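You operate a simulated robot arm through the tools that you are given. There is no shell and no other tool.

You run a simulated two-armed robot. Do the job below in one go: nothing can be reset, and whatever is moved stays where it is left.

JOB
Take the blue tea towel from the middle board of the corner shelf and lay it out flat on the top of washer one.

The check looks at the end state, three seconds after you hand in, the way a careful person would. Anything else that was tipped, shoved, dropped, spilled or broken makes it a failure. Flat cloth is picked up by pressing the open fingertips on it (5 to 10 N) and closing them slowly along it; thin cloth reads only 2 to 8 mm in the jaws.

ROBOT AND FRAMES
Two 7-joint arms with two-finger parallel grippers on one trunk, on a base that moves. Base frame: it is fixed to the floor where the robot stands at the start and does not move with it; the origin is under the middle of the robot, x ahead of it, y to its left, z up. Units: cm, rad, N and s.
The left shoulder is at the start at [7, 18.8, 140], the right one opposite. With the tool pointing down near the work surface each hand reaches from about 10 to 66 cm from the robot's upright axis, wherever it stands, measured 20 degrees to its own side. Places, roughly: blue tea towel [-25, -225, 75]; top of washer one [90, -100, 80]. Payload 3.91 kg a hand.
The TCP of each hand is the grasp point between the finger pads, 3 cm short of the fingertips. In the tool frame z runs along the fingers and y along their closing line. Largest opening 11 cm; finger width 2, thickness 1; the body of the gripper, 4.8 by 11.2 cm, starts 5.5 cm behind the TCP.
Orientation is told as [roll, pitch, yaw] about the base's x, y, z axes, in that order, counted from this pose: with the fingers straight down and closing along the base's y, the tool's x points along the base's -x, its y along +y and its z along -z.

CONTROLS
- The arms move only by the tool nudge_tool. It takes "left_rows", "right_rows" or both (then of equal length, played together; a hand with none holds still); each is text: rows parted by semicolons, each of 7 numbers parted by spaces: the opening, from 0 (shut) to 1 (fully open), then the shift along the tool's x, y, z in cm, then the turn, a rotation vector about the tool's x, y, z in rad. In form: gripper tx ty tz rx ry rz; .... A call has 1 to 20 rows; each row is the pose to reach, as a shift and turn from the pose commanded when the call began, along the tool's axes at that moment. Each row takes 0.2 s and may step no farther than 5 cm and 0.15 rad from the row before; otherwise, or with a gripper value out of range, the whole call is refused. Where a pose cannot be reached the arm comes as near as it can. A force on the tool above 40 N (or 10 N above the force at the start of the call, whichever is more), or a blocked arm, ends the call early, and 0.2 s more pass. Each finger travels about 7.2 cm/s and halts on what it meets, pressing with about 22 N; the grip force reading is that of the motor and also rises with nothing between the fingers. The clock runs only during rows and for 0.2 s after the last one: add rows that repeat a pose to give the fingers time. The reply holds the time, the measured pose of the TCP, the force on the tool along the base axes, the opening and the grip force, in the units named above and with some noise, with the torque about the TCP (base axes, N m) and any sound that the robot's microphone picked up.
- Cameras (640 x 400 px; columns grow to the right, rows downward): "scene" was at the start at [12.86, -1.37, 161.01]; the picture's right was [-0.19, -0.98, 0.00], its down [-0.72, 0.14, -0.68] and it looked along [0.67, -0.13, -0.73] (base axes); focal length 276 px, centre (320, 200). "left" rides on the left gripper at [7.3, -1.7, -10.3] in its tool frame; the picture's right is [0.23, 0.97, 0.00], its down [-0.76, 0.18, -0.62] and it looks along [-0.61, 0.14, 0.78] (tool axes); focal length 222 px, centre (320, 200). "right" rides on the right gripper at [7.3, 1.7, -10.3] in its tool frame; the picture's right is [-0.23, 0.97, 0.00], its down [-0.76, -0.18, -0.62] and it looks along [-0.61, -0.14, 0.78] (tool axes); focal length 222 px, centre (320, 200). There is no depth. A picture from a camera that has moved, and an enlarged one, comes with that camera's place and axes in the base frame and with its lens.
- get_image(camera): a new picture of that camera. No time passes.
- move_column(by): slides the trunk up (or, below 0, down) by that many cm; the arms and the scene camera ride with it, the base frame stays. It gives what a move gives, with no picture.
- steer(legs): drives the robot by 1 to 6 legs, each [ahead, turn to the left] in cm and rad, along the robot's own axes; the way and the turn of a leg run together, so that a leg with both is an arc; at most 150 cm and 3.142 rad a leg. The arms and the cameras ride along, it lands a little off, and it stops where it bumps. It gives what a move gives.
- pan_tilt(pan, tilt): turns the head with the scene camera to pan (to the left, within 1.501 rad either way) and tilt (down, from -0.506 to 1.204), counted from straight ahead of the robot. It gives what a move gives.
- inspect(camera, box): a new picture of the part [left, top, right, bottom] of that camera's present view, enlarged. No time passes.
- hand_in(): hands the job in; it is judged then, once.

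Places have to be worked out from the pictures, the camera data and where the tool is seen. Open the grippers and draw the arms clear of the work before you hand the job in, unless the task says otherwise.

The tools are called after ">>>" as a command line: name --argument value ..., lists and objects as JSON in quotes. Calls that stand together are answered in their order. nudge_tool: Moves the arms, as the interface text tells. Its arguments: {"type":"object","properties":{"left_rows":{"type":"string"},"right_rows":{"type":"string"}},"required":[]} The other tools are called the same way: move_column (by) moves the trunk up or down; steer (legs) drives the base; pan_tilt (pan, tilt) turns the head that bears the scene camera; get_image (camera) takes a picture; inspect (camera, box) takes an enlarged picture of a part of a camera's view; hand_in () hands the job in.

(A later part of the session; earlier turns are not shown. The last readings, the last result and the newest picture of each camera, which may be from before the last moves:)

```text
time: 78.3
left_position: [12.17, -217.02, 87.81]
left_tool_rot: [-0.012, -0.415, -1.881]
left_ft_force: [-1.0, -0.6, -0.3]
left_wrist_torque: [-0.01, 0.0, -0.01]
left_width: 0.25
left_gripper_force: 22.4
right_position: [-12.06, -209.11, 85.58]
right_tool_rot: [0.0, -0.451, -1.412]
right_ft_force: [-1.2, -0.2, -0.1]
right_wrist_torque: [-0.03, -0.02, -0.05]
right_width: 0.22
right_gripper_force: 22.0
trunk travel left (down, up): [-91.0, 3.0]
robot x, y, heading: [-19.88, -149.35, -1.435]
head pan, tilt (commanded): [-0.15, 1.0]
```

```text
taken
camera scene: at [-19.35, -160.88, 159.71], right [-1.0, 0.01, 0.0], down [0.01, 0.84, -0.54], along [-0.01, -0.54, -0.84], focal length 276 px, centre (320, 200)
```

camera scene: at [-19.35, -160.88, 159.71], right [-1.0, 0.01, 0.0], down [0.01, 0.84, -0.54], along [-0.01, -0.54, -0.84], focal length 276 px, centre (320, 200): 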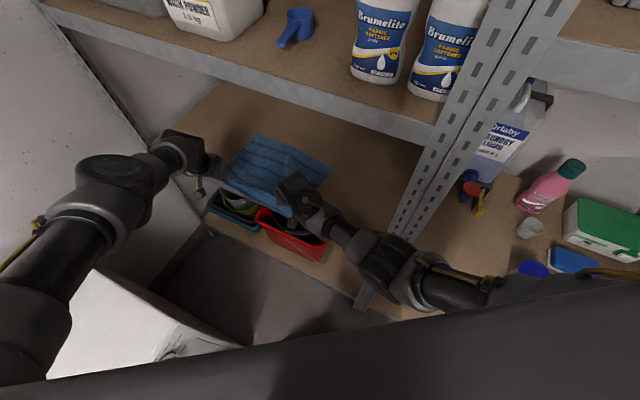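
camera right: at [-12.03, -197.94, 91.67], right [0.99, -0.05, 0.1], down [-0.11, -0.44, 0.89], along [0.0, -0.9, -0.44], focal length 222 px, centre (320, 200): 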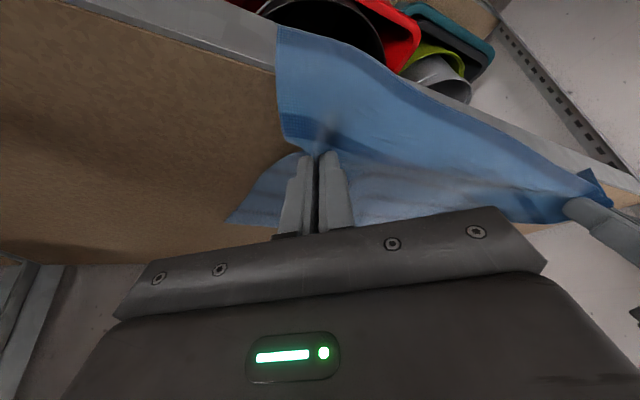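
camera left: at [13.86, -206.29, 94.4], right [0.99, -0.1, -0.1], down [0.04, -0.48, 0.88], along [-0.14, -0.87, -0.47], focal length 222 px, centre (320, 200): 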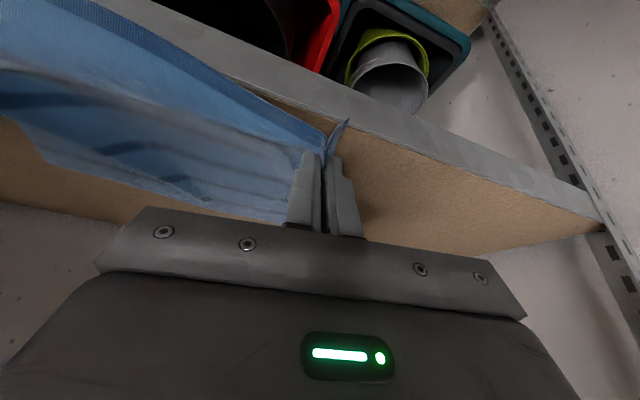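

Both hands hold the cloth. I drive straight back 15 cm to start drawing it off the board, then look.

>>> steer --legs '[[-15, 0]]'

>>> get_image --camera "scene"

>>> get_image --camera "right"

```text
time: 79.6
left_position: [10.02, -202.43, 87.82]
left_tool_rot: [-0.012, -0.413, -1.88]
left_ft_force: [0.0, -0.5, -0.8]
left_wrist_torque: [0.02, 0.02, -0.01]
left_width: 0.23
left_gripper_force: 21.5
right_position: [-14.04, -194.46, 85.59]
right_tool_rot: [-0.001, -0.45, -1.415]
right_ft_force: [-0.1, 0.2, 0.2]
right_wrist_torque: [0.0, -0.01, -0.03]
right_width: 0.23
right_gripper_force: 22.1
trunk travel left (down, up): [-91.0, 3.0]
robot x, y, heading: [-22.51, -134.35, -1.43]
head pan, tilt (commanded): [-0.15, 1.0]
```

```text
taken
camera scene: at [-21.43, -146.22, 159.7], right [-1.0, 0.01, 0.0], down [0.01, 0.84, -0.54], along [-0.01, -0.54, -0.84], focal length 276 px, centre (320, 200)
```

scene: 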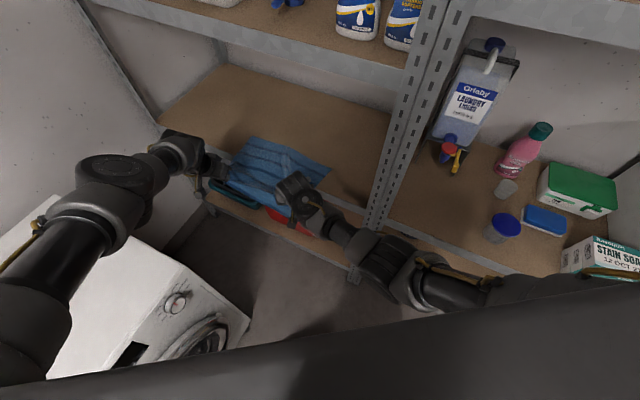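

```text
taken
camera right: at [-14.1, -183.26, 91.65], right [0.99, -0.05, 0.1], down [-0.11, -0.44, 0.89], along [0.0, -0.9, -0.44], focal length 222 px, centre (320, 200)
```

right: 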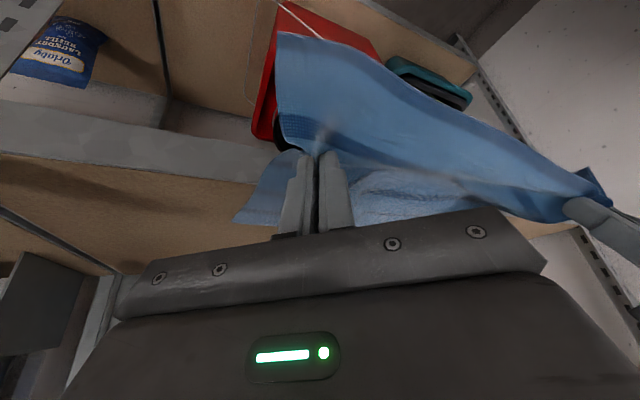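

The towel slides out cleanly; its rear is still on the board. I drive back another 22 cm.

>>> steer --legs '[[-22, 0]]'

>>> get_image --camera "scene"

>>> get_image --camera "right"

>>> get_image --camera "left"

```text
time: 81.3
left_position: [6.92, -180.87, 87.75]
left_tool_rot: [-0.011, -0.414, -1.881]
left_ft_force: [0.0, 0.6, -0.2]
left_wrist_torque: [0.02, -0.03, -0.05]
left_width: 0.27
left_gripper_force: 22.3
right_position: [-17.25, -173.14, 85.51]
right_tool_rot: [-0.003, -0.45, -1.415]
right_ft_force: [0.4, -1.2, 0.2]
right_wrist_torque: [0.02, -0.01, -0.03]
right_width: 0.24
right_gripper_force: 22.3
trunk travel left (down, up): [-91.0, 3.0]
robot x, y, heading: [-25.11, -113.0, -1.439]
head pan, tilt (commanded): [-0.15, 1.0]
```

```text
taken
camera scene: at [-24.4, -124.85, 159.68], right [-1.0, 0.01, 0.0], down [0.01, 0.84, -0.54], along [-0.01, -0.54, -0.84], focal length 276 px, centre (320, 200)
```

scene: 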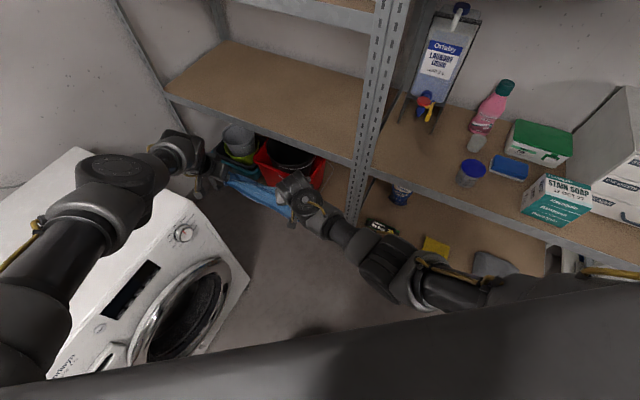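

```text
taken
camera right: at [-17.12, -161.85, 91.61], right [0.99, -0.05, 0.1], down [-0.11, -0.44, 0.89], along [0.0, -0.9, -0.44], focal length 222 px, centre (320, 200)
```

right: 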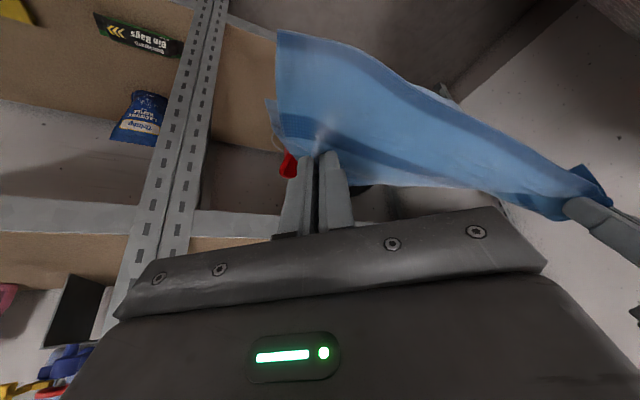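

```text
taken
camera left: at [8.74, -170.21, 94.29], right [0.99, -0.1, -0.1], down [0.04, -0.48, 0.87], along [-0.14, -0.87, -0.47], focal length 222 px, centre (320, 200)
```

left: 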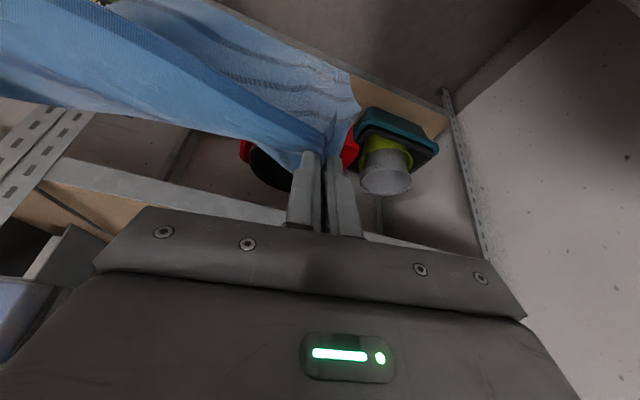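

The towel hangs freely from both hands and the shelf is undisturbed. I back off another 30 cm to open floor before lifting and squaring up the hands.

>>> steer --legs '[[-30, 0]]'

>>> get_image --camera "scene"

```text
time: 83.3
left_position: [2.77, -151.31, 87.75]
left_tool_rot: [-0.012, -0.413, -1.881]
left_ft_force: [-0.1, -0.2, 0.0]
left_wrist_torque: [0.04, 0.01, -0.03]
left_width: 0.26
left_gripper_force: 22.2
right_position: [-21.48, -143.41, 85.49]
right_tool_rot: [-0.001, -0.45, -1.417]
right_ft_force: [0.5, -0.4, 1.0]
right_wrist_torque: [-0.01, 0.03, -0.04]
right_width: 0.23
right_gripper_force: 21.7
trunk travel left (down, up): [-91.0, 3.0]
robot x, y, heading: [-28.78, -83.35, -1.431]
head pan, tilt (commanded): [-0.15, 1.0]
```

```text
taken
camera scene: at [-28.56, -95.17, 159.69], right [-1.0, 0.01, 0.0], down [0.01, 0.84, -0.54], along [-0.01, -0.54, -0.84], focal length 276 px, centre (320, 200)
```

scene: 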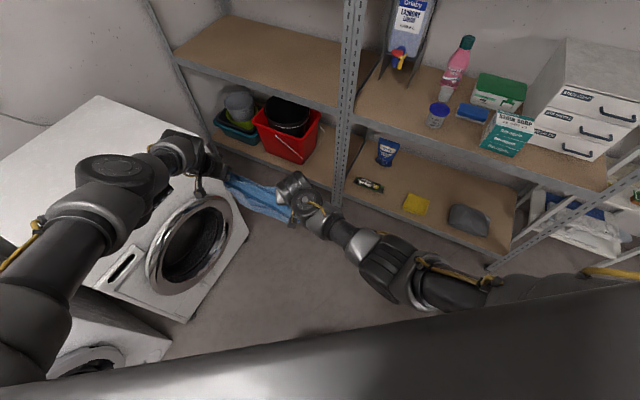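

I am in open floor. I square up the hands in front of me, about 27 cm apart and level with each other, turning the left hand to face ahead.

>>> nudge_tool --left_rows "0 1.1 -2 -0.48 -0.03 0 -0.069; 0 2.2 -4 -0.96 -0.06 0 -0.137; 0 3.27 -6 -1.43 -0.09 0 -0.206; 0 4.36 -8 -1.9 -0.12 0 -0.275; 0 5.45 -10 -2.4 -0.15 0 -0.343; 0 6.54 -12.1 -2.87 -0.181 0 -0.412; 0 6.54 -12.1 -2.87 -0.181 0 -0.412" --right_rows "0 0.08 -2 -0.03 0 0 0; 0 0.15 -4 -0.07 0 0 0; 0 0.22 -6 -0.1 0 0 0; 0 0.3 -8 -0.13 0 0 0; 0 0.38 -10 -0.17 0 0 0; 0 0.45 -11.9 -0.2 0 0 0; 0 0.45 -11.9 -0.2 0 0 0"

>>> get_image --camera "scene"

```text
time: 84.3
left_position: [4.4, -146.31, 89.2]
left_tool_rot: [0.033, -0.425, -1.593]
left_ft_force: [-30.4, 1.7, -3.3]
left_wrist_torque: [0.05, 0.98, -0.15]
left_width: 0.27
left_gripper_force: 22.1
left hand out of reach, approached as far as the arm can: row 1
right_position: [-26.17, -143.95, 86.35]
right_tool_rot: [0.014, -0.467, -1.397]
right_ft_force: [32.3, -1.8, 3.0]
right_wrist_torque: [-0.09, -0.92, 0.17]
right_width: 0.26
right_gripper_force: 21.9
trunk travel left (down, up): [-91.0, 3.0]
robot x, y, heading: [-29.08, -83.08, -1.433]
head pan, tilt (commanded): [-0.15, 1.0]
stopped in row 4 (left hand): the force on the tool passed its limit at 45 N (the readings are from after the stop); the commanded pose is now the measured one
```

```text
taken
camera scene: at [-28.27, -94.9, 159.72], right [-1.0, 0.01, 0.0], down [0.01, 0.84, -0.54], along [-0.01, -0.54, -0.84], focal length 276 px, centre (320, 200)
```

scene: 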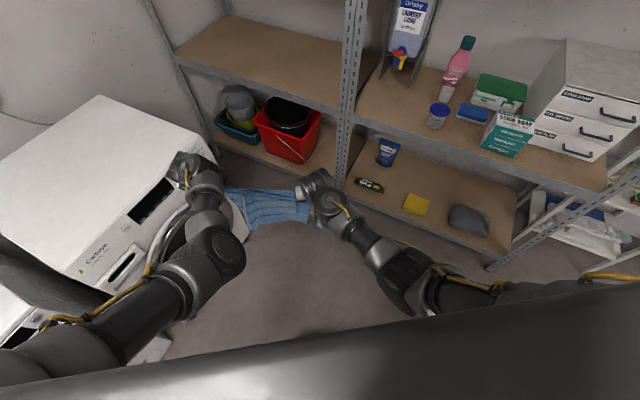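

The cloth was pulled taut (30 N) because the left arm lagged while re-posing; hands are now 30.7 cm apart. I bring the left hand in to relieve it.

>>> nudge_tool --left_rows "0 0.3 -1.2 -0.15 -0.003 0 -0.015; 0 0.6 -2.4 -0.3 -0.006 0 -0.03; 0 0.9 -3.6 -0.45 -0.01 0 -0.045; 0 1.2 -4.8 -0.6 -0.014 0 -0.06; 0 1.2 -4.8 -0.6 -0.014 0 -0.06"

>>> get_image --camera "left"

>>> get_image --camera "right"

```text
time: 85.1
left_position: [4.69, -146.95, 91.69]
left_tool_rot: [0.057, -0.463, -1.527]
left_ft_force: [-33.6, 3.8, -5.7]
left_wrist_torque: [0.11, 1.06, -0.16]
left_width: 0.3
left_gripper_force: 21.6
right_position: [-26.03, -144.08, 86.54]
right_tool_rot: [0.025, -0.472, -1.397]
right_ft_force: [33.2, -3.5, 4.9]
right_wrist_torque: [-0.17, -1.01, 0.2]
right_width: 0.29
right_gripper_force: 21.8
trunk travel left (down, up): [-91.0, 3.0]
robot x, y, heading: [-29.24, -83.28, -1.431]
head pan, tilt (commanded): [-0.15, 1.0]
stopped in row 4 (left hand): the force on the tool passed its limit at 42 N (the readings are from after the stop); the commanded pose is now the measured one
```

```text
taken
camera left: at [1.74, -136.05, 97.64], right [0.96, 0.27, -0.05], down [0.16, -0.39, 0.91], along [0.22, -0.88, -0.42], focal length 222 px, centre (320, 200)
```

left: 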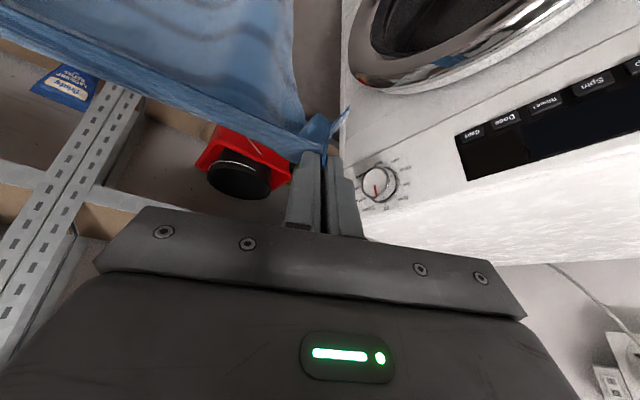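

```text
taken
camera right: at [-26.36, -132.7, 92.43], right [0.99, -0.02, 0.12], down [-0.12, -0.42, 0.9], along [0.04, -0.91, -0.42], focal length 222 px, centre (320, 200)
```

right: 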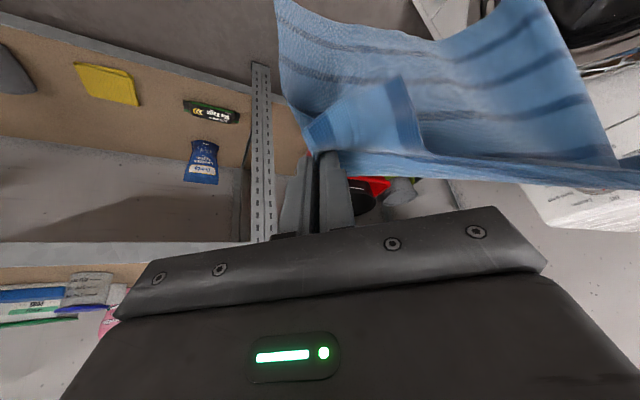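

The left arm has folded its elbow inward against my chest and cannot move right, so I relieve the tension with the right hand instead, moving it 3.5 cm towards the left hand.

>>> nudge_tool --right_rows "0 0 0.9 0 0 0 0; 0 0 1.8 0 0 0 0; 0 0 2.7 0 0 0 0; 0 0 3.5 0 0 0 0; 0 0 3.5 0 0 0 0"

```text
time: 86.3
left_position: [4.98, -146.94, 91.81]
left_tool_rot: [0.063, -0.469, -1.522]
left_ft_force: [-5.7, 0.5, -1.3]
left_wrist_torque: [0.04, 0.18, -0.02]
left_width: 0.22
left_gripper_force: 22.1
right_position: [-23.32, -143.35, 86.2]
right_tool_rot: [0.012, -0.463, -1.404]
right_ft_force: [6.3, -0.7, 1.2]
right_wrist_torque: [-0.03, -0.17, 0.02]
right_width: 0.23
right_gripper_force: 22.1
trunk travel left (down, up): [-91.0, 3.0]
robot x, y, heading: [-29.61, -83.06, -1.43]
head pan, tilt (commanded): [-0.15, 1.0]
```

Tension is down to 6 N at 29 cm spacing. Now I draw both hands back towards me and level with each other, at about 27.5 cm spacing, to free the left elbow.

>>> nudge_tool --left_rows "0 2.2 -0.17 -0.42 0 0 0; 0 4.4 -0.34 -0.84 0 0 0; 0 6.6 -0.5 -1.26 0 0 0; 0 8.8 -0.67 -1.7 0 0 0; 0 11 -0.84 -2.1 0 0 0; 0 13.27 -1.01 -2.53 0 0 0; 0 13.27 -1.01 -2.53 0 0 0" --right_rows "0 0.78 0.15 -0.67 0 0 0; 0 1.57 0.3 -1.34 0 0 0; 0 2.35 0.4 -2 0 0 0; 0 3.1 0.4 -2.7 0 0 0; 0 3.9 0.4 -3.35 0 0 0; 0 4.7 0.4 -4.02 0 0 0; 0 4.7 0.4 -4.02 0 0 0"

>>> get_image --camera "scene"

```text
time: 87.2
left_position: [7.04, -144.96, 96.09]
left_tool_rot: [0.096, -0.57, -1.524]
left_ft_force: [-30.1, 5.9, -8.2]
left_wrist_torque: [0.25, 0.88, -0.26]
left_width: 0.28
left_gripper_force: 21.7
right_position: [-22.21, -140.3, 87.97]
right_tool_rot: [0.035, -0.482, -1.397]
right_ft_force: [27.2, -5.1, 8.0]
right_wrist_torque: [-0.2, -0.89, 0.08]
right_width: 0.25
right_gripper_force: 22.6
trunk travel left (down, up): [-91.0, 3.0]
robot x, y, heading: [-29.16, -83.29, -1.432]
head pan, tilt (commanded): [-0.15, 1.0]
stopped in row 4 (left hand): the force on the tool passed its limit at 42 N (the readings are from after the stop); the commanded pose is now the measured one
```

```text
taken
camera scene: at [-28.65, -94.98, 159.71], right [-1.0, 0.01, 0.0], down [0.01, 0.84, -0.54], along [-0.01, -0.54, -0.84], focal length 276 px, centre (320, 200)
```

scene: 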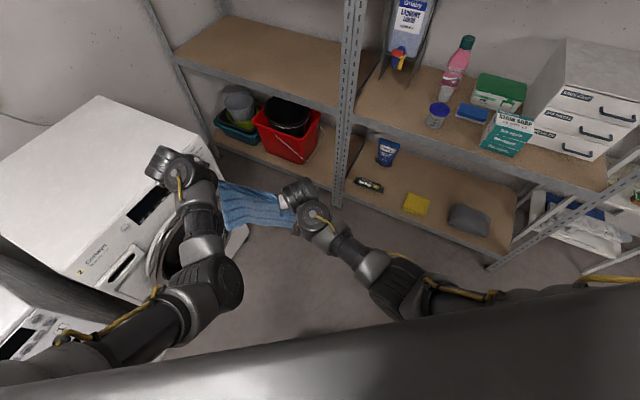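

The left arm is still elbow-in and drifts up and left instead. I first slacken the cloth with the right hand, then turn the left hand back clockwise (as it was before) to bring that elbow out again.

>>> nudge_tool --right_rows "0 -0.9 0.7 -0.3 0 0 0; 0 -1.8 1.4 -0.6 0 0 0; 0 -2.7 2 -0.9 0 0 0; 0 -3.5 2.5 -1.2 0 0 0; 0 -3.5 2.5 -1.2 0 0 0"

>>> nudge_tool --left_rows "0 -0.5 -0.6 0.3 0.02 0 0.05; 0 -1 -1.2 0.6 0.04 0 0.1; 0 -1.5 -1.8 0.9 0.06 0 0.15; 0 -2 -2.4 1.2 0.08 0 0.2; 0 -2.5 -3 1.5 0.1 0 0.25; 0 -2.8 -3.4 1.8 0.12 0 0.3; 0 -2.8 -3.4 1.8 0.12 0 0.3"

>>> get_image --camera "scene"

```text
time: 88.4
left_position: [7.27, -145.01, 96.17]
left_tool_rot: [0.103, -0.575, -1.522]
left_ft_force: [-3.3, 0.3, -1.0]
left_wrist_torque: [0.03, 0.06, -0.01]
left_width: 0.26
left_gripper_force: 22.2
right_position: [-19.97, -142.32, 90.1]
right_tool_rot: [0.024, -0.472, -1.403]
right_ft_force: [2.1, -0.4, 0.2]
right_wrist_torque: [-0.01, -0.11, 0.05]
right_width: 0.24
right_gripper_force: 22.3
trunk travel left (down, up): [-91.0, 3.0]
robot x, y, heading: [-29.28, -83.43, -1.433]
head pan, tilt (commanded): [-0.15, 1.0]
```

```text
time: 90.0
left_position: [3.68, -148.67, 95.88]
left_tool_rot: [0.16, -0.537, -1.872]
left_ft_force: [-0.3, -0.2, 0.1]
left_wrist_torque: [0.01, -0.02, 0.03]
left_width: 0.22
left_gripper_force: 21.9
right_position: [-19.87, -142.41, 90.11]
right_tool_rot: [0.023, -0.474, -1.402]
right_ft_force: [-0.6, -0.8, 0.1]
right_wrist_torque: [0.01, -0.02, -0.02]
right_width: 0.21
right_gripper_force: 21.9
trunk travel left (down, up): [-91.0, 3.0]
robot x, y, heading: [-29.34, -83.05, -1.431]
head pan, tilt (commanded): [-0.15, 1.0]
```

```text
taken
camera scene: at [-28.6, -95.0, 159.71], right [-1.0, 0.01, 0.0], down [0.01, 0.84, -0.54], along [-0.01, -0.54, -0.84], focal length 276 px, centre (320, 200)
```

scene: 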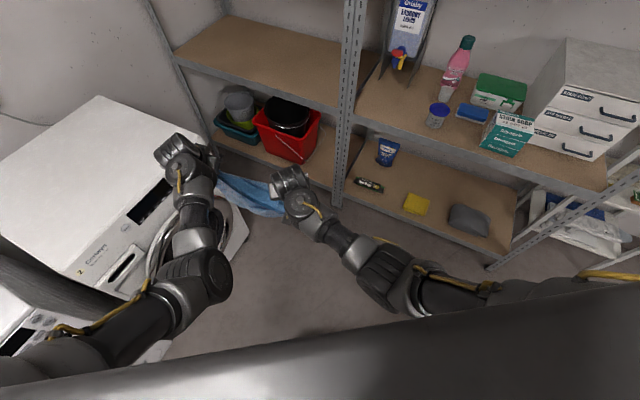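

Tension is gone and the left elbow has moved outward again. I now draw the left hand back and down a little, levelling its roll, and watch whether it follows.

>>> nudge_tool --left_rows "0 1.6 -0.9 -0.1 0.03 0 0; 0 3.2 -1.8 -0.2 0.06 0 0; 0 4.7 -2.7 -0.3 0.08 0 0; 0 6.3 -3.6 -0.42 0.11 0 0; 0 7.8 -4.5 -0.52 0.14 0 0; 0 9.35 -5.47 -0.63 0.16 0 0; 0 9.35 -5.47 -0.63 0.16 0 0"

>>> get_image --camera "scene"

```text
time: 91.8
left_position: [5.36, -140.91, 93.1]
left_tool_rot: [0.081, -0.547, -1.889]
left_ft_force: [-0.3, 0.4, 0.0]
left_wrist_torque: [0.01, -0.02, 0.03]
left_width: 0.22
left_gripper_force: 21.9
right_position: [-19.95, -142.44, 90.21]
right_tool_rot: [0.022, -0.473, -1.401]
right_ft_force: [0.6, 0.1, -0.5]
right_wrist_torque: [-0.02, 0.02, -0.02]
right_width: 0.23
right_gripper_force: 21.8
trunk travel left (down, up): [-91.0, 3.0]
robot x, y, heading: [-29.22, -82.96, -1.431]
head pan, tilt (commanded): [-0.15, 1.0]
stopped in row 7 (left hand): the arm was blocked; the commanded pose is now the measured one
```

```text
taken
camera scene: at [-28.59, -95.02, 159.71], right [-1.0, 0.01, 0.0], down [0.01, 0.84, -0.54], along [-0.01, -0.54, -0.84], focal length 276 px, centre (320, 200)
```

scene: 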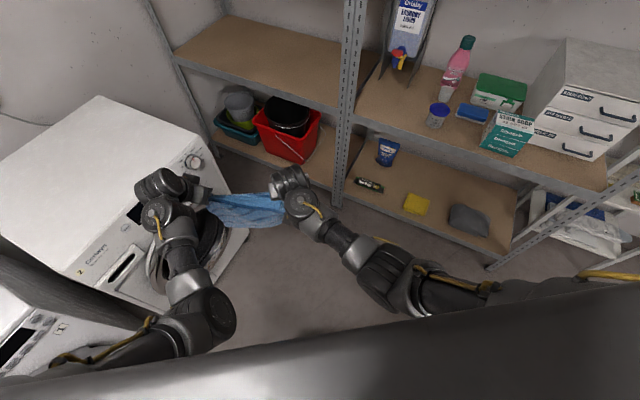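

The left hand is held up around 26 cm left of my axis but is free upward. I will keep this arm posture and use trunk and base for the laying; now I raise both hands together to about z=117, tilting further forward, so the towel hangs above washer height.

>>> nudge_tool --left_rows "0 -1.5 0.15 -1.9 0 -0.03 0; 0 -3 0.3 -3.8 0 -0.06 0; 0 -4.5 0.45 -5.7 0 -0.09 0; 0 -6 0.6 -7.6 0 -0.12 0; 0 -7.5 0.75 -9.4 0 -0.15 0; 0 -9 0.9 -11.3 0 -0.18 0; 0 -10.5 1.05 -13.2 0 -0.21 0; 0 -12 1.2 -15.1 0 -0.24 0; 0 -13.5 1.35 -17 0 -0.27 0; 0 -15 1.5 -18.9 0 -0.3 0; 0 -15 1.5 -18.9 0 -0.3 0" --right_rows "0 -1.7 0.05 -2.2 0 -0.035 0; 0 -3.4 0.1 -4.4 0 -0.07 0; 0 -5 0.15 -6.5 0 -0.105 0; 0 -6.7 0.2 -8.7 0 -0.14 0; 0 -8.4 0.25 -10.9 0 -0.175 0; 0 -10 0.3 -13 0 -0.21 0; 0 -11.7 0.35 -15.2 0 -0.245 0; 0 -13.4 0.4 -17.4 0 -0.28 0; 0 -15.1 0.45 -19.6 0 -0.315 0; 0 -16.75 0.48 -21.75 0 -0.35 0; 0 -16.75 0.48 -21.75 0 -0.35 0"

>>> get_image --camera "scene"

```text
time: 94.4
left_position: [8.95, -142.94, 117.22]
left_tool_rot: [0.199, -0.813, -1.939]
left_ft_force: [-3.2, -0.8, 0.9]
left_wrist_torque: [-0.02, 0.1, 0.02]
left_width: 0.24
left_gripper_force: 22.2
right_position: [-19.19, -147.17, 117.15]
right_tool_rot: [0.032, -0.822, -1.413]
right_ft_force: [2.6, 0.1, -0.6]
right_wrist_torque: [0.06, -0.04, 0.06]
right_width: 0.24
right_gripper_force: 21.4
trunk travel left (down, up): [-91.0, 3.0]
robot x, y, heading: [-29.14, -83.27, -1.431]
head pan, tilt (commanded): [-0.15, 1.0]
stopped in row 11 (left hand): the arm was blocked; the commanded pose is now the measured one
```

```text
taken
camera scene: at [-28.55, -95.01, 159.71], right [-1.0, 0.01, 0.0], down [0.01, 0.84, -0.54], along [-0.01, -0.54, -0.84], focal length 276 px, centre (320, 200)
```

scene: 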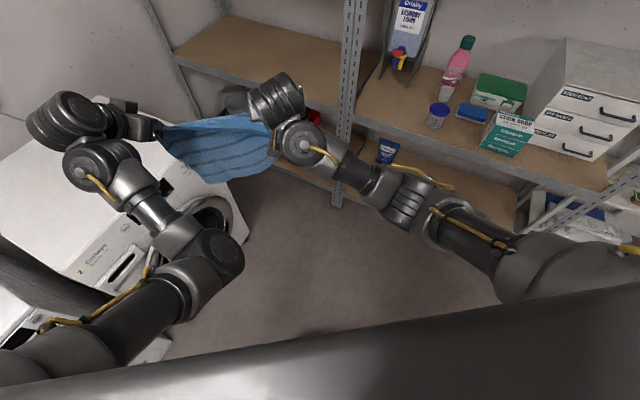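

Both hands are level at z=117, 28 cm apart, with only 3 N in the cloth: the towel hangs spread out. I raise the trunk the last 3 cm and check the cloth with the wrist cameras.

>>> move_column --by 3

>>> get_image --camera "left"

>>> get_image --camera "right"

>>> inspect --camera "scene" --box '[20, 50, 360, 260]'

```text
time: 95.2
left_position: [8.89, -142.88, 119.96]
left_tool_rot: [0.197, -0.81, -1.939]
left_ft_force: [-3.6, 0.0, -0.5]
left_wrist_torque: [-0.03, 0.11, -0.02]
left_width: 0.26
left_gripper_force: 22.1
right_position: [-19.24, -147.29, 119.97]
right_tool_rot: [0.033, -0.825, -1.413]
right_ft_force: [3.3, 0.6, -2.2]
right_wrist_torque: [-0.03, -0.08, 0.07]
right_width: 0.24
right_gripper_force: 22.0
trunk travel left (down, up): [-94.0, 0.0]
robot x, y, heading: [-29.2, -83.08, -1.43]
head pan, tilt (commanded): [-0.15, 1.0]
```

```text
taken
camera left: at [9.79, -130.36, 121.57], right [1.0, -0.07, -0.03], down [0.03, -0.07, 1.0], along [-0.07, -1.0, -0.07], focal length 222 px, centre (320, 200)
```

left: 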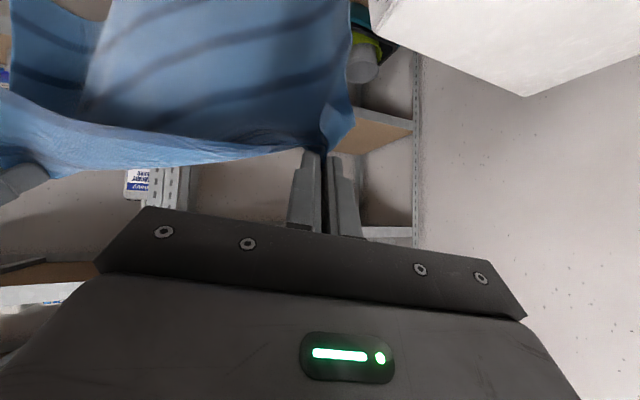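

```text
taken
camera right: at [-19.68, -134.65, 121.7], right [0.98, 0.02, 0.19], down [-0.18, -0.09, 0.98], along [0.04, -1.0, -0.09], focal length 222 px, centre (320, 200)
```

right: 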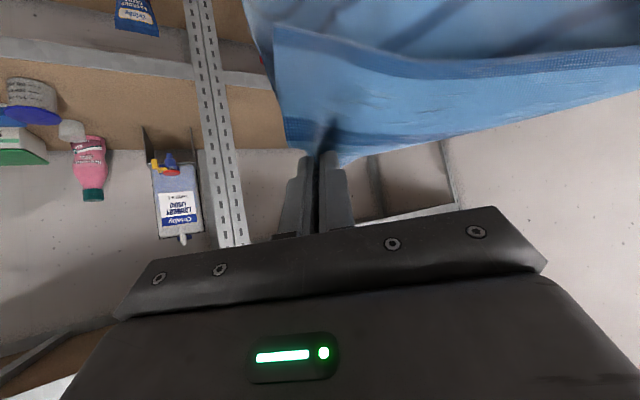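

```text
1.88 times, centred on (190, 155) of scene
camera zoom: at [-28.57, -95.03, 162.68], right [-1.0, 0.01, 0.0], down [0.01, 0.84, -0.54], along [-0.01, -0.54, -0.84], focal length 520 px, centre (565, 285)
```

zoom: 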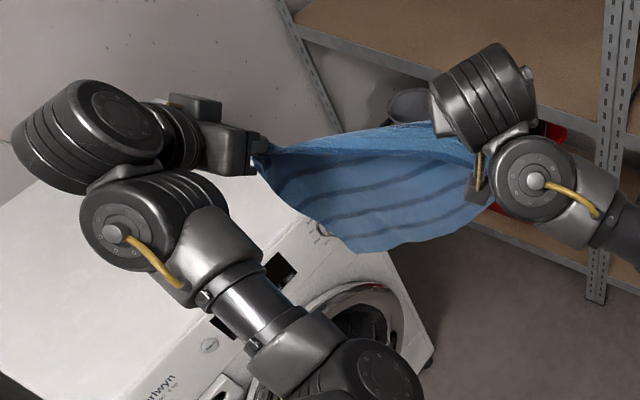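

The towel is well held; a strip of its front edge (wider at the right) flops down on my side of the line between the grips. I will lay it so that this strip hangs over washer one's front edge, then draw the towel back onto the top so it unfolds. Now I turn left and drive round to washer one, in open floor.

>>> steer --legs '[[0, 1.0], [0, 1.0], [27, 0]]'

>>> pan_tilt --pan -0.6 --tilt 0.75

>>> get_image --camera "scene"

```text
time: 102.1
left_position: [32.39, -9.64, 120.06]
left_tool_rot: [0.198, -0.813, 0.054]
left_ft_force: [1.6, -2.8, 0.2]
left_wrist_torque: [-0.05, -0.01, -0.05]
left_width: 0.24
left_gripper_force: 22.1
right_position: [47.82, -33.52, 120.23]
right_tool_rot: [0.031, -0.826, 0.578]
right_ft_force: [-1.9, 2.3, -0.7]
right_wrist_torque: [0.06, 0.04, 0.02]
right_width: 0.22
right_gripper_force: 21.8
trunk travel left (down, up): [-94.0, 0.0]
robot x, y, heading: [-6.33, -68.93, 0.561]
head pan, tilt (commanded): [-0.15, 1.0]
```

```text
time: 103.0
left_position: [32.53, -9.52, 120.08]
left_tool_rot: [0.2, -0.81, 0.053]
left_ft_force: [2.2, -3.4, -0.3]
left_wrist_torque: [-0.1, -0.06, -0.11]
left_width: 0.26
left_gripper_force: 21.9
right_position: [48.11, -33.47, 120.04]
right_tool_rot: [0.032, -0.823, 0.578]
right_ft_force: [-1.5, 3.2, 0.2]
right_wrist_torque: [0.08, 0.05, 0.0]
right_width: 0.21
right_gripper_force: 22.2
trunk travel left (down, up): [-94.0, 0.0]
robot x, y, heading: [-6.09, -68.65, 0.56]
head pan, tilt (commanded): [-0.6, 0.75]
```

```text
taken
camera scene: at [6.15, -66.32, 164.59], right [-0.04, -1.0, 0.0], down [-0.68, 0.03, -0.73], along [0.73, -0.03, -0.68], focal length 276 px, centre (320, 200)
```

scene: 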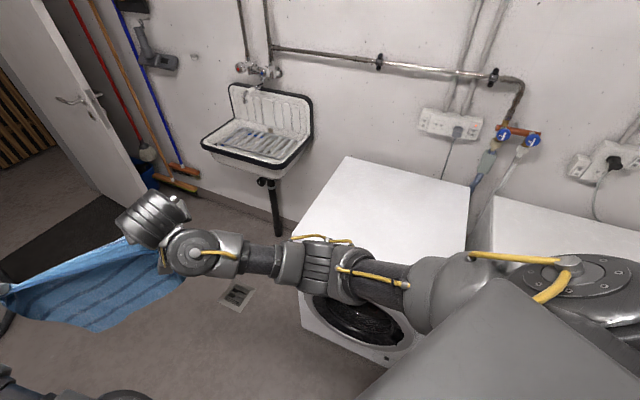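

I am at the planned spot with free space around; washer one's top matches my earlier estimate. I turn right 1.02 rad to face it, with the towel hanging in front of and above its front edge.

>>> steer --legs '[[0, -1.02]]'

>>> pan_tilt --pan 0.1 --tilt 0.85

>>> get_image --camera "scene"

>>> get_image --camera "left"

>>> get_image --camera "right"

```text
time: 106.0
left_position: [64.5, -71.48, 120.14]
left_tool_rot: [0.198, -0.811, -0.974]
left_ft_force: [-0.9, -3.1, -0.8]
left_wrist_torque: [-0.1, 0.03, -0.03]
left_width: 0.26
left_gripper_force: 22.2
right_position: [52.06, -97.06, 120.06]
right_tool_rot: [0.032, -0.822, -0.448]
right_ft_force: [1.3, 3.4, 0.4]
right_wrist_torque: [0.06, -0.03, 0.1]
right_width: 0.21
right_gripper_force: 22.1
trunk travel left (down, up): [-94.0, 0.0]
robot x, y, heading: [-6.44, -68.79, -0.471]
head pan, tilt (commanded): [-0.6, 0.75]
```

```text
time: 107.1
left_position: [64.49, -71.5, 120.01]
left_tool_rot: [0.2, -0.809, -0.975]
left_ft_force: [-1.4, -2.6, 0.1]
left_wrist_torque: [-0.07, 0.02, -0.04]
left_width: 0.26
left_gripper_force: 22.2
right_position: [51.93, -97.14, 119.97]
right_tool_rot: [0.032, -0.825, -0.449]
right_ft_force: [2.1, 3.2, -1.1]
right_wrist_torque: [0.04, -0.02, 0.1]
right_width: 0.22
right_gripper_force: 21.7
trunk travel left (down, up): [-94.0, 0.0]
robot x, y, heading: [-6.34, -69.03, -0.471]
head pan, tilt (commanded): [0.099, 0.85]
```

```text
taken
camera scene: at [5.37, -73.77, 163.8], right [-0.36, -0.93, 0.0], down [-0.7, 0.27, -0.66], along [0.62, -0.24, -0.75], focal length 276 px, centre (320, 200)
```

scene: 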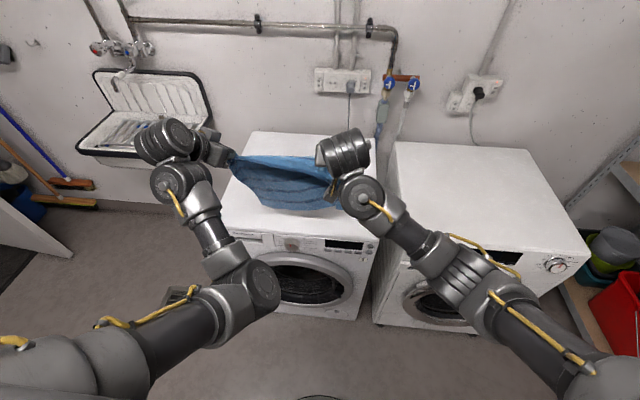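

```text
taken
camera left: at [54.55, -63.56, 121.62], right [0.62, 0.78, -0.03], down [0.07, -0.02, 1.0], along [0.78, -0.62, -0.07], focal length 222 px, centre (320, 200)
```

left: 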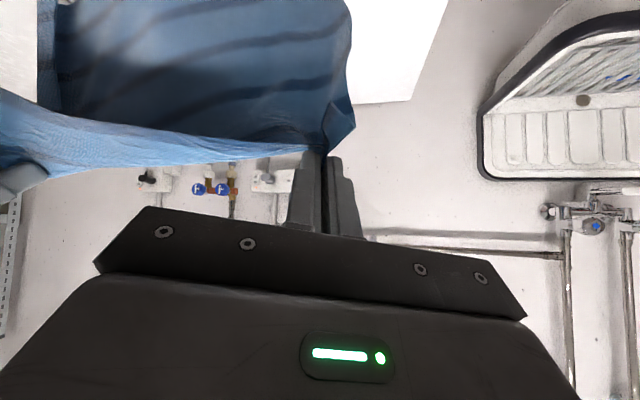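

```text
taken
camera right: at [41.35, -90.36, 121.7], right [0.54, 0.82, 0.19], down [-0.03, -0.21, 0.98], along [0.84, -0.54, -0.09], focal length 222 px, centre (320, 200)
```

right: 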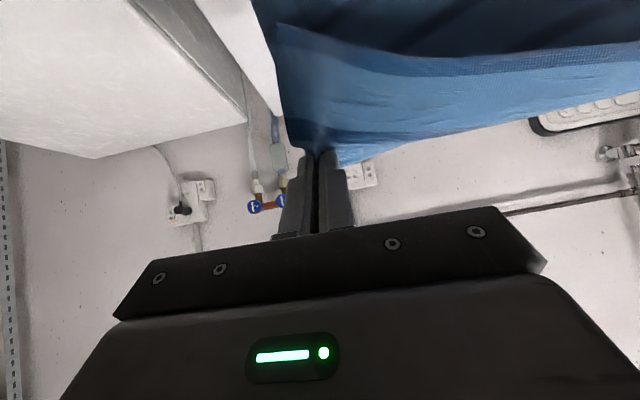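

The towel hangs squarely before washer one: hands at U-centre of its top, tips about 2 cm past its front edge, with its bottom about 5 cm above the top. I drive forward 12 cm and look.

>>> steer --legs '[[12, 0]]'

>>> get_image --camera "scene"

```text
time: 108.3
left_position: [74.48, -76.59, 120.48]
left_tool_rot: [0.205, -0.818, -0.975]
left_ft_force: [-1.4, -3.5, -0.2]
left_wrist_torque: [-0.12, 0.03, 0.03]
left_width: 0.26
left_gripper_force: 21.6
right_position: [62.01, -102.2, 120.55]
right_tool_rot: [0.03, -0.83, -0.45]
right_ft_force: [1.2, 4.0, 1.1]
right_wrist_torque: [0.06, -0.07, 0.04]
right_width: 0.22
right_gripper_force: 21.9
trunk travel left (down, up): [-94.0, 0.0]
robot x, y, heading: [4.49, -74.48, -0.468]
head pan, tilt (commanded): [0.099, 0.85]
```

```text
taken
camera scene: at [15.18, -78.76, 163.88], right [-0.36, -0.93, 0.0], down [-0.7, 0.27, -0.66], along [0.62, -0.24, -0.75], focal length 276 px, centre (320, 200)
```

scene: 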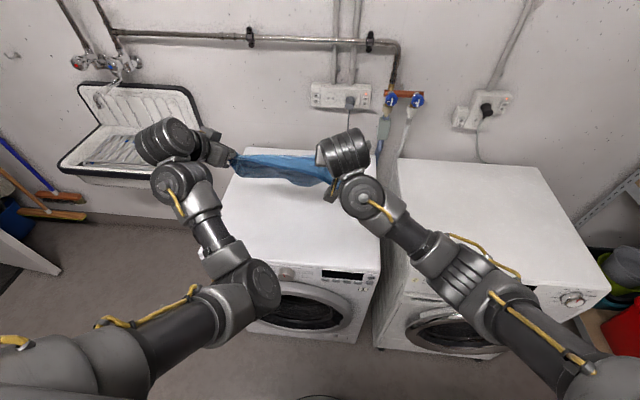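

All is clear. I drive 10 cm further.

>>> steer --legs '[[10, 0]]'

>>> get_image --camera "scene"

>>> get_image --camera "left"

```text
time: 109.5
left_position: [83.09, -80.97, 120.65]
left_tool_rot: [0.206, -0.819, -0.98]
left_ft_force: [-2.4, -3.4, 0.4]
left_wrist_torque: [-0.1, 0.02, 0.02]
left_width: 0.26
left_gripper_force: 21.7
right_position: [70.74, -106.39, 120.64]
right_tool_rot: [0.031, -0.832, -0.447]
right_ft_force: [1.1, 3.5, 0.8]
right_wrist_torque: [0.08, -0.06, 0.09]
right_width: 0.22
right_gripper_force: 21.8
trunk travel left (down, up): [-94.0, 0.0]
robot x, y, heading: [13.11, -78.75, -0.467]
head pan, tilt (commanded): [0.099, 0.85]
```

```text
taken
camera scene: at [23.74, -83.1, 163.91], right [-0.36, -0.93, 0.0], down [-0.7, 0.27, -0.67], along [0.62, -0.24, -0.75], focal length 276 px, centre (320, 200)
```

scene: 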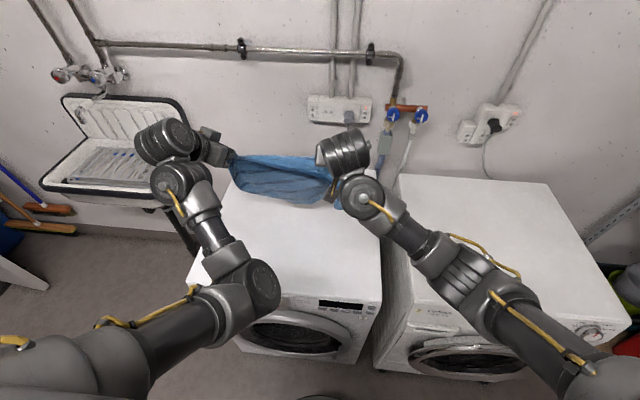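

```text
taken
camera left: at [73.21, -73.05, 122.11], right [0.62, 0.78, -0.03], down [0.07, -0.01, 1.0], along [0.78, -0.62, -0.06], focal length 222 px, centre (320, 200)
```

left: 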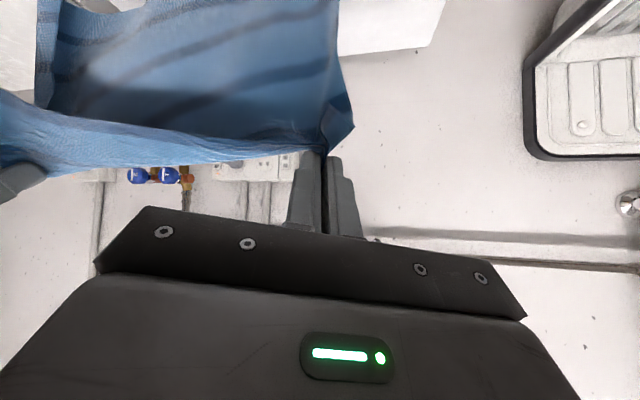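

The hands are at V≈111 (21 cm behind the front edge), robot 43 cm from the washer. I start laying: lower the trunk 8 cm so the towel's bottom edge meets the top.

>>> move_column --by -8

>>> get_image --camera "scene"

>>> get_image --camera "left"

```text
time: 110.7
left_position: [83.93, -81.24, 112.25]
left_tool_rot: [0.202, -0.813, -0.976]
left_ft_force: [-1.4, -3.2, 1.3]
left_wrist_torque: [-0.07, 0.03, -0.03]
left_width: 0.27
left_gripper_force: 22.5
right_position: [71.27, -106.84, 112.16]
right_tool_rot: [0.032, -0.824, -0.45]
right_ft_force: [1.1, 3.0, -0.1]
right_wrist_torque: [0.04, -0.07, 0.07]
right_width: 0.2
right_gripper_force: 21.9
trunk travel left (down, up): [-86.0, 8.0]
robot x, y, heading: [13.18, -78.76, -0.465]
head pan, tilt (commanded): [0.099, 0.85]
```

```text
taken
camera scene: at [24.72, -83.59, 155.82], right [-0.36, -0.93, 0.0], down [-0.7, 0.27, -0.66], along [0.62, -0.24, -0.75], focal length 276 px, centre (320, 200)
```

scene: 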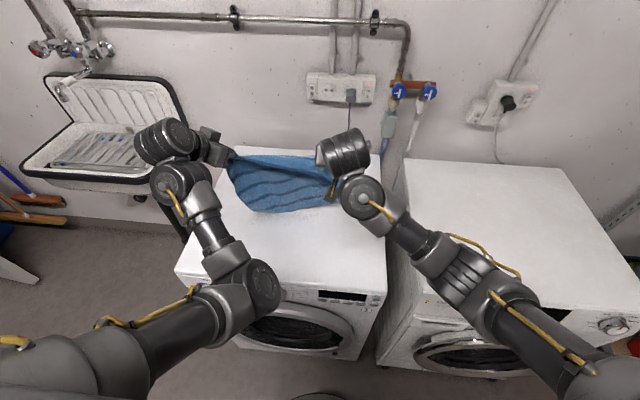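

```text
taken
camera left: at [73.95, -73.37, 113.75], right [0.62, 0.78, -0.03], down [0.07, -0.02, 1.0], along [0.78, -0.62, -0.07], focal length 222 px, centre (320, 200)
```

left: 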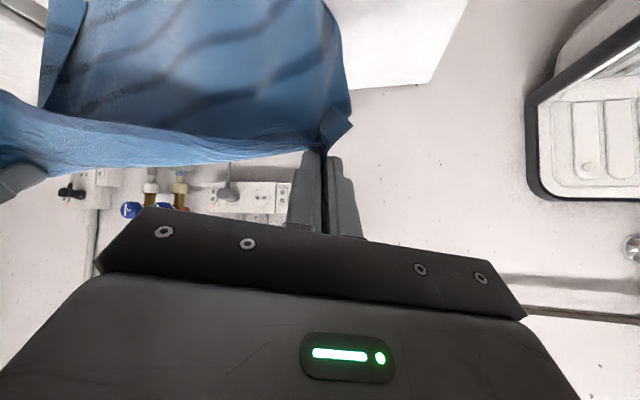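

The bottom edge is about touching the top near V=115, just beyond the hands. I go on, alternately lowering and backing a few cm.

>>> move_column --by -2

>>> steer --legs '[[-3, 0]]'

>>> move_column --by -3

>>> steer --legs '[[-3, 0]]'

>>> get_image --camera "scene"

>>> get_image --camera "left"

```text
time: 111.3
left_position: [83.94, -81.4, 110.41]
left_tool_rot: [0.199, -0.811, -0.975]
left_ft_force: [-2.0, -3.1, 0.7]
left_wrist_torque: [-0.11, 0.02, -0.05]
left_width: 0.27
left_gripper_force: 21.9
right_position: [71.33, -107.01, 110.14]
right_tool_rot: [0.033, -0.825, -0.448]
right_ft_force: [1.1, 2.3, 0.1]
right_wrist_torque: [0.12, -0.03, 0.11]
right_width: 0.25
right_gripper_force: 22.3
trunk travel left (down, up): [-84.0, 10.0]
robot x, y, heading: [12.99, -78.99, -0.468]
head pan, tilt (commanded): [0.099, 0.85]
```

```text
time: 112.2
left_position: [81.73, -80.11, 109.91]
left_tool_rot: [0.197, -0.808, -0.973]
left_ft_force: [-1.1, -3.4, -0.1]
left_wrist_torque: [-0.11, 0.1, 0.0]
left_width: 0.27
left_gripper_force: 21.2
right_position: [69.15, -105.88, 109.78]
right_tool_rot: [0.031, -0.821, -0.451]
right_ft_force: [1.6, 2.9, -0.5]
right_wrist_torque: [0.13, -0.02, 0.07]
right_width: 0.23
right_gripper_force: 22.4
trunk travel left (down, up): [-84.0, 10.0]
robot x, y, heading: [10.38, -77.03, -0.465]
head pan, tilt (commanded): [0.099, 0.85]
```

```text
time: 112.9
left_position: [81.18, -79.97, 107.28]
left_tool_rot: [0.203, -0.815, -0.974]
left_ft_force: [-1.8, -2.9, -0.3]
left_wrist_torque: [-0.11, 0.05, 0.03]
left_width: 0.24
left_gripper_force: 21.9
right_position: [68.68, -105.46, 107.26]
right_tool_rot: [0.032, -0.826, -0.449]
right_ft_force: [1.3, 3.2, -0.2]
right_wrist_torque: [0.07, -0.02, 0.11]
right_width: 0.23
right_gripper_force: 21.7
trunk travel left (down, up): [-81.0, 13.0]
robot x, y, heading: [10.21, -77.3, -0.474]
head pan, tilt (commanded): [0.099, 0.85]
```

```text
time: 113.8
left_position: [79.18, -78.84, 106.94]
left_tool_rot: [0.196, -0.808, -0.974]
left_ft_force: [-0.9, -3.1, -0.2]
left_wrist_torque: [-0.08, 0.09, -0.04]
left_width: 0.26
left_gripper_force: 22.2
right_position: [66.49, -104.54, 106.79]
right_tool_rot: [0.031, -0.82, -0.45]
right_ft_force: [1.0, 3.2, -0.7]
right_wrist_torque: [0.07, 0.0, 0.06]
right_width: 0.21
right_gripper_force: 22.2
trunk travel left (down, up): [-81.0, 13.0]
robot x, y, heading: [7.61, -76.25, -0.469]
head pan, tilt (commanded): [0.099, 0.85]
```

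```text
taken
camera scene: at [20.18, -81.26, 150.73], right [-0.36, -0.93, 0.0], down [-0.7, 0.27, -0.66], along [0.61, -0.24, -0.75], focal length 276 px, centre (320, 200)
```

scene: 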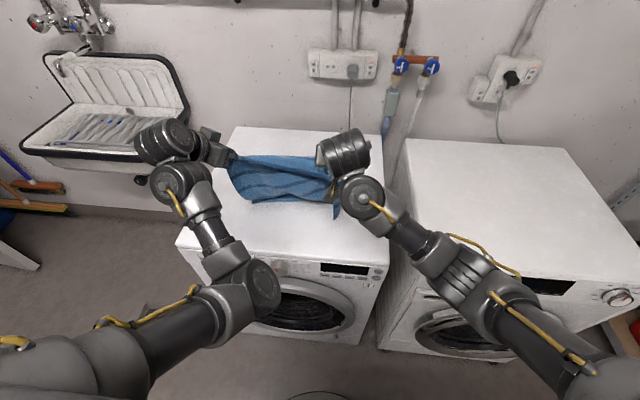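

```text
taken
camera left: at [69.2, -70.95, 108.42], right [0.62, 0.78, -0.03], down [0.08, -0.02, 1.0], along [0.78, -0.62, -0.07], focal length 222 px, centre (320, 200)
```

left: 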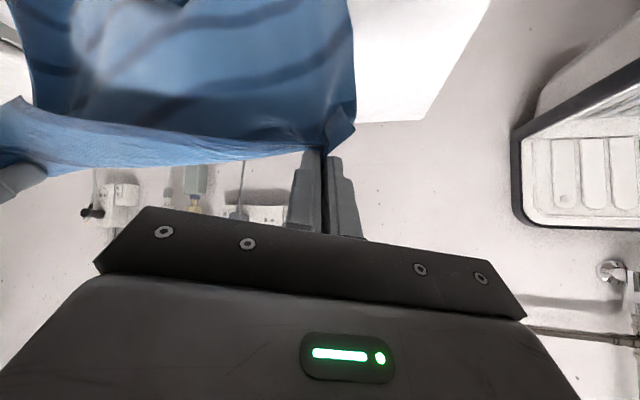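

I enlarge the cloth to see how its lower part is lying.

>>> inspect --camera "scene" --box '[190, 110, 410, 250]'

```text
2.86 times, centred on (300, 180) of scene
camera zoom: at [20.18, -81.26, 150.73], right [-0.36, -0.93, 0.0], down [-0.7, 0.27, -0.66], along [0.61, -0.24, -0.75], focal length 789 px, centre (377, 257)
```

zoom: 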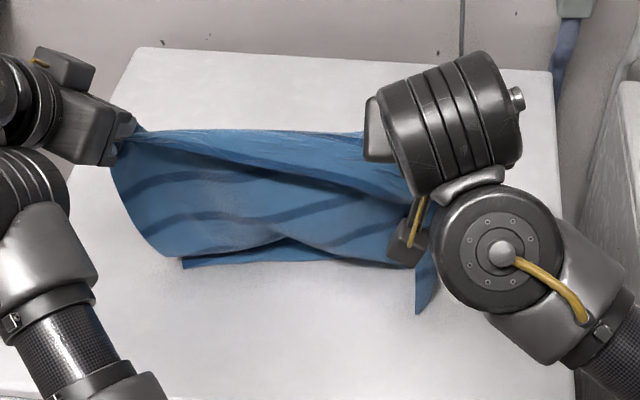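

The hem has tucked back under towards me. I lift the towel free again, drive forward 9 cm, and will then touch down lightly and back off so the hem trails on the far side.

>>> move_column --by 10

>>> steer --legs '[[9, 0]]'

>>> pan_tilt --pan 0.1 --tilt 0.8

>>> inspect --camera "scene" --box '[190, 90, 410, 250]'

```text
time: 115.1
left_position: [78.7, -78.65, 117.11]
left_tool_rot: [0.199, -0.813, -0.976]
left_ft_force: [-1.8, -3.0, -0.7]
left_wrist_torque: [-0.1, 0.07, 0.02]
left_width: 0.27
left_gripper_force: 21.7
right_position: [66.17, -104.34, 117.1]
right_tool_rot: [0.031, -0.825, -0.451]
right_ft_force: [1.6, 4.0, -0.4]
right_wrist_torque: [0.08, -0.07, 0.1]
right_width: 0.22
right_gripper_force: 21.9
trunk travel left (down, up): [-91.0, 3.0]
robot x, y, heading: [7.82, -76.22, -0.466]
head pan, tilt (commanded): [0.099, 0.85]
```

```text
time: 116.2
left_position: [85.61, -81.77, 118.09]
left_tool_rot: [0.214, -0.822, -0.978]
left_ft_force: [-2.8, -4.9, 1.3]
left_wrist_torque: [-0.09, 0.02, -0.02]
left_width: 0.25
left_gripper_force: 22.2
right_position: [73.0, -107.64, 117.88]
right_tool_rot: [0.032, -0.838, -0.448]
right_ft_force: [1.7, 5.1, 0.3]
right_wrist_torque: [0.09, 0.0, 0.13]
right_width: 0.23
right_gripper_force: 22.0
trunk travel left (down, up): [-91.0, 3.0]
robot x, y, heading: [15.92, -79.6, -0.464]
head pan, tilt (commanded): [0.099, 0.85]
```

```text
time: 116.8
left_position: [86.18, -82.03, 117.68]
left_tool_rot: [0.212, -0.816, -0.978]
left_ft_force: [-2.6, -4.5, 0.7]
left_wrist_torque: [-0.14, 0.02, -0.05]
left_width: 0.26
left_gripper_force: 21.9
right_position: [73.45, -108.0, 117.57]
right_tool_rot: [0.034, -0.832, -0.449]
right_ft_force: [2.4, 5.0, 0.1]
right_wrist_torque: [0.1, -0.08, 0.14]
right_width: 0.2
right_gripper_force: 22.3
trunk travel left (down, up): [-91.0, 3.0]
robot x, y, heading: [15.93, -80.0, -0.47]
head pan, tilt (commanded): [0.099, 0.799]
```

```text
2.50 times, centred on (300, 170) of scene
camera zoom: at [27.32, -84.86, 161.26], right [-0.36, -0.93, 0.0], down [-0.67, 0.26, -0.7], along [0.65, -0.25, -0.71], focal length 690 px, centre (370, 275)
```

zoom: 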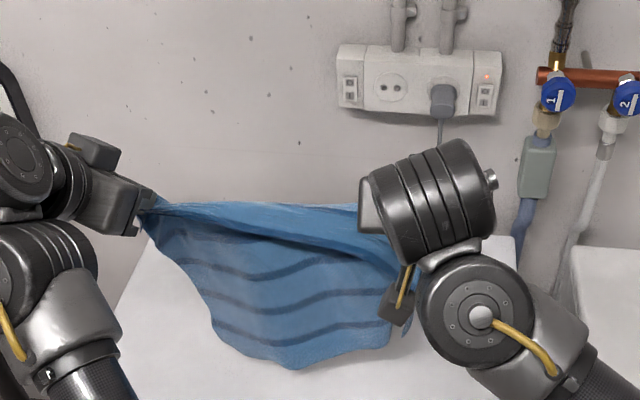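

The towel hangs straight again with its hem about 2 cm above the top at V≈116. I lower 3 cm for a light touch, then back 5 cm so the hem lags behind on the far side.

>>> move_column --by -3

>>> steer --legs '[[-4, 0]]'

>>> inspect --camera "scene" --box '[190, 90, 410, 250]'

```text
time: 117.6
left_position: [86.49, -82.16, 114.34]
left_tool_rot: [0.208, -0.813, -0.975]
left_ft_force: [-2.2, -5.2, -0.3]
left_wrist_torque: [-0.14, 0.07, -0.02]
left_width: 0.25
left_gripper_force: 21.8
right_position: [73.88, -108.21, 114.33]
right_tool_rot: [0.03, -0.83, -0.447]
right_ft_force: [2.3, 4.4, -0.3]
right_wrist_torque: [0.14, -0.03, 0.15]
right_width: 0.21
right_gripper_force: 21.9
trunk travel left (down, up): [-88.0, 6.0]
robot x, y, heading: [15.49, -80.0, -0.468]
head pan, tilt (commanded): [0.099, 0.799]
```

```text
time: 118.4
left_position: [83.49, -80.68, 113.92]
left_tool_rot: [0.202, -0.81, -0.971]
left_ft_force: [-1.8, -5.0, -0.1]
left_wrist_torque: [-0.2, 0.07, -0.05]
left_width: 0.23
left_gripper_force: 22.4
right_position: [70.96, -106.74, 113.98]
right_tool_rot: [0.031, -0.822, -0.448]
right_ft_force: [2.2, 4.2, -0.9]
right_wrist_torque: [0.12, 0.01, 0.11]
right_width: 0.21
right_gripper_force: 21.8
trunk travel left (down, up): [-88.0, 6.0]
robot x, y, heading: [12.47, -78.63, -0.47]
head pan, tilt (commanded): [0.099, 0.799]
```

```text
2.50 times, centred on (300, 170) of scene
camera zoom: at [25.08, -83.68, 158.11], right [-0.36, -0.93, 0.0], down [-0.67, 0.26, -0.69], along [0.65, -0.25, -0.72], focal length 690 px, centre (370, 275)
```

zoom: 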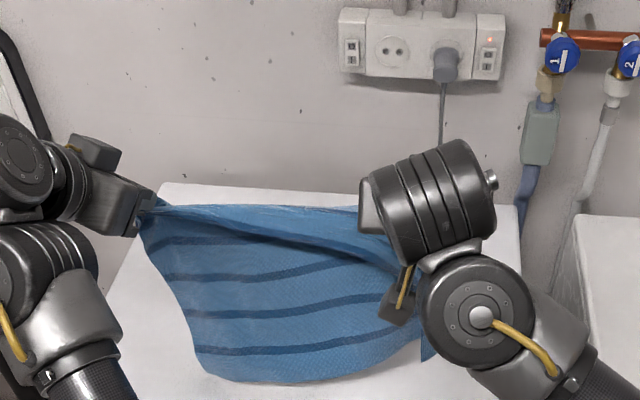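

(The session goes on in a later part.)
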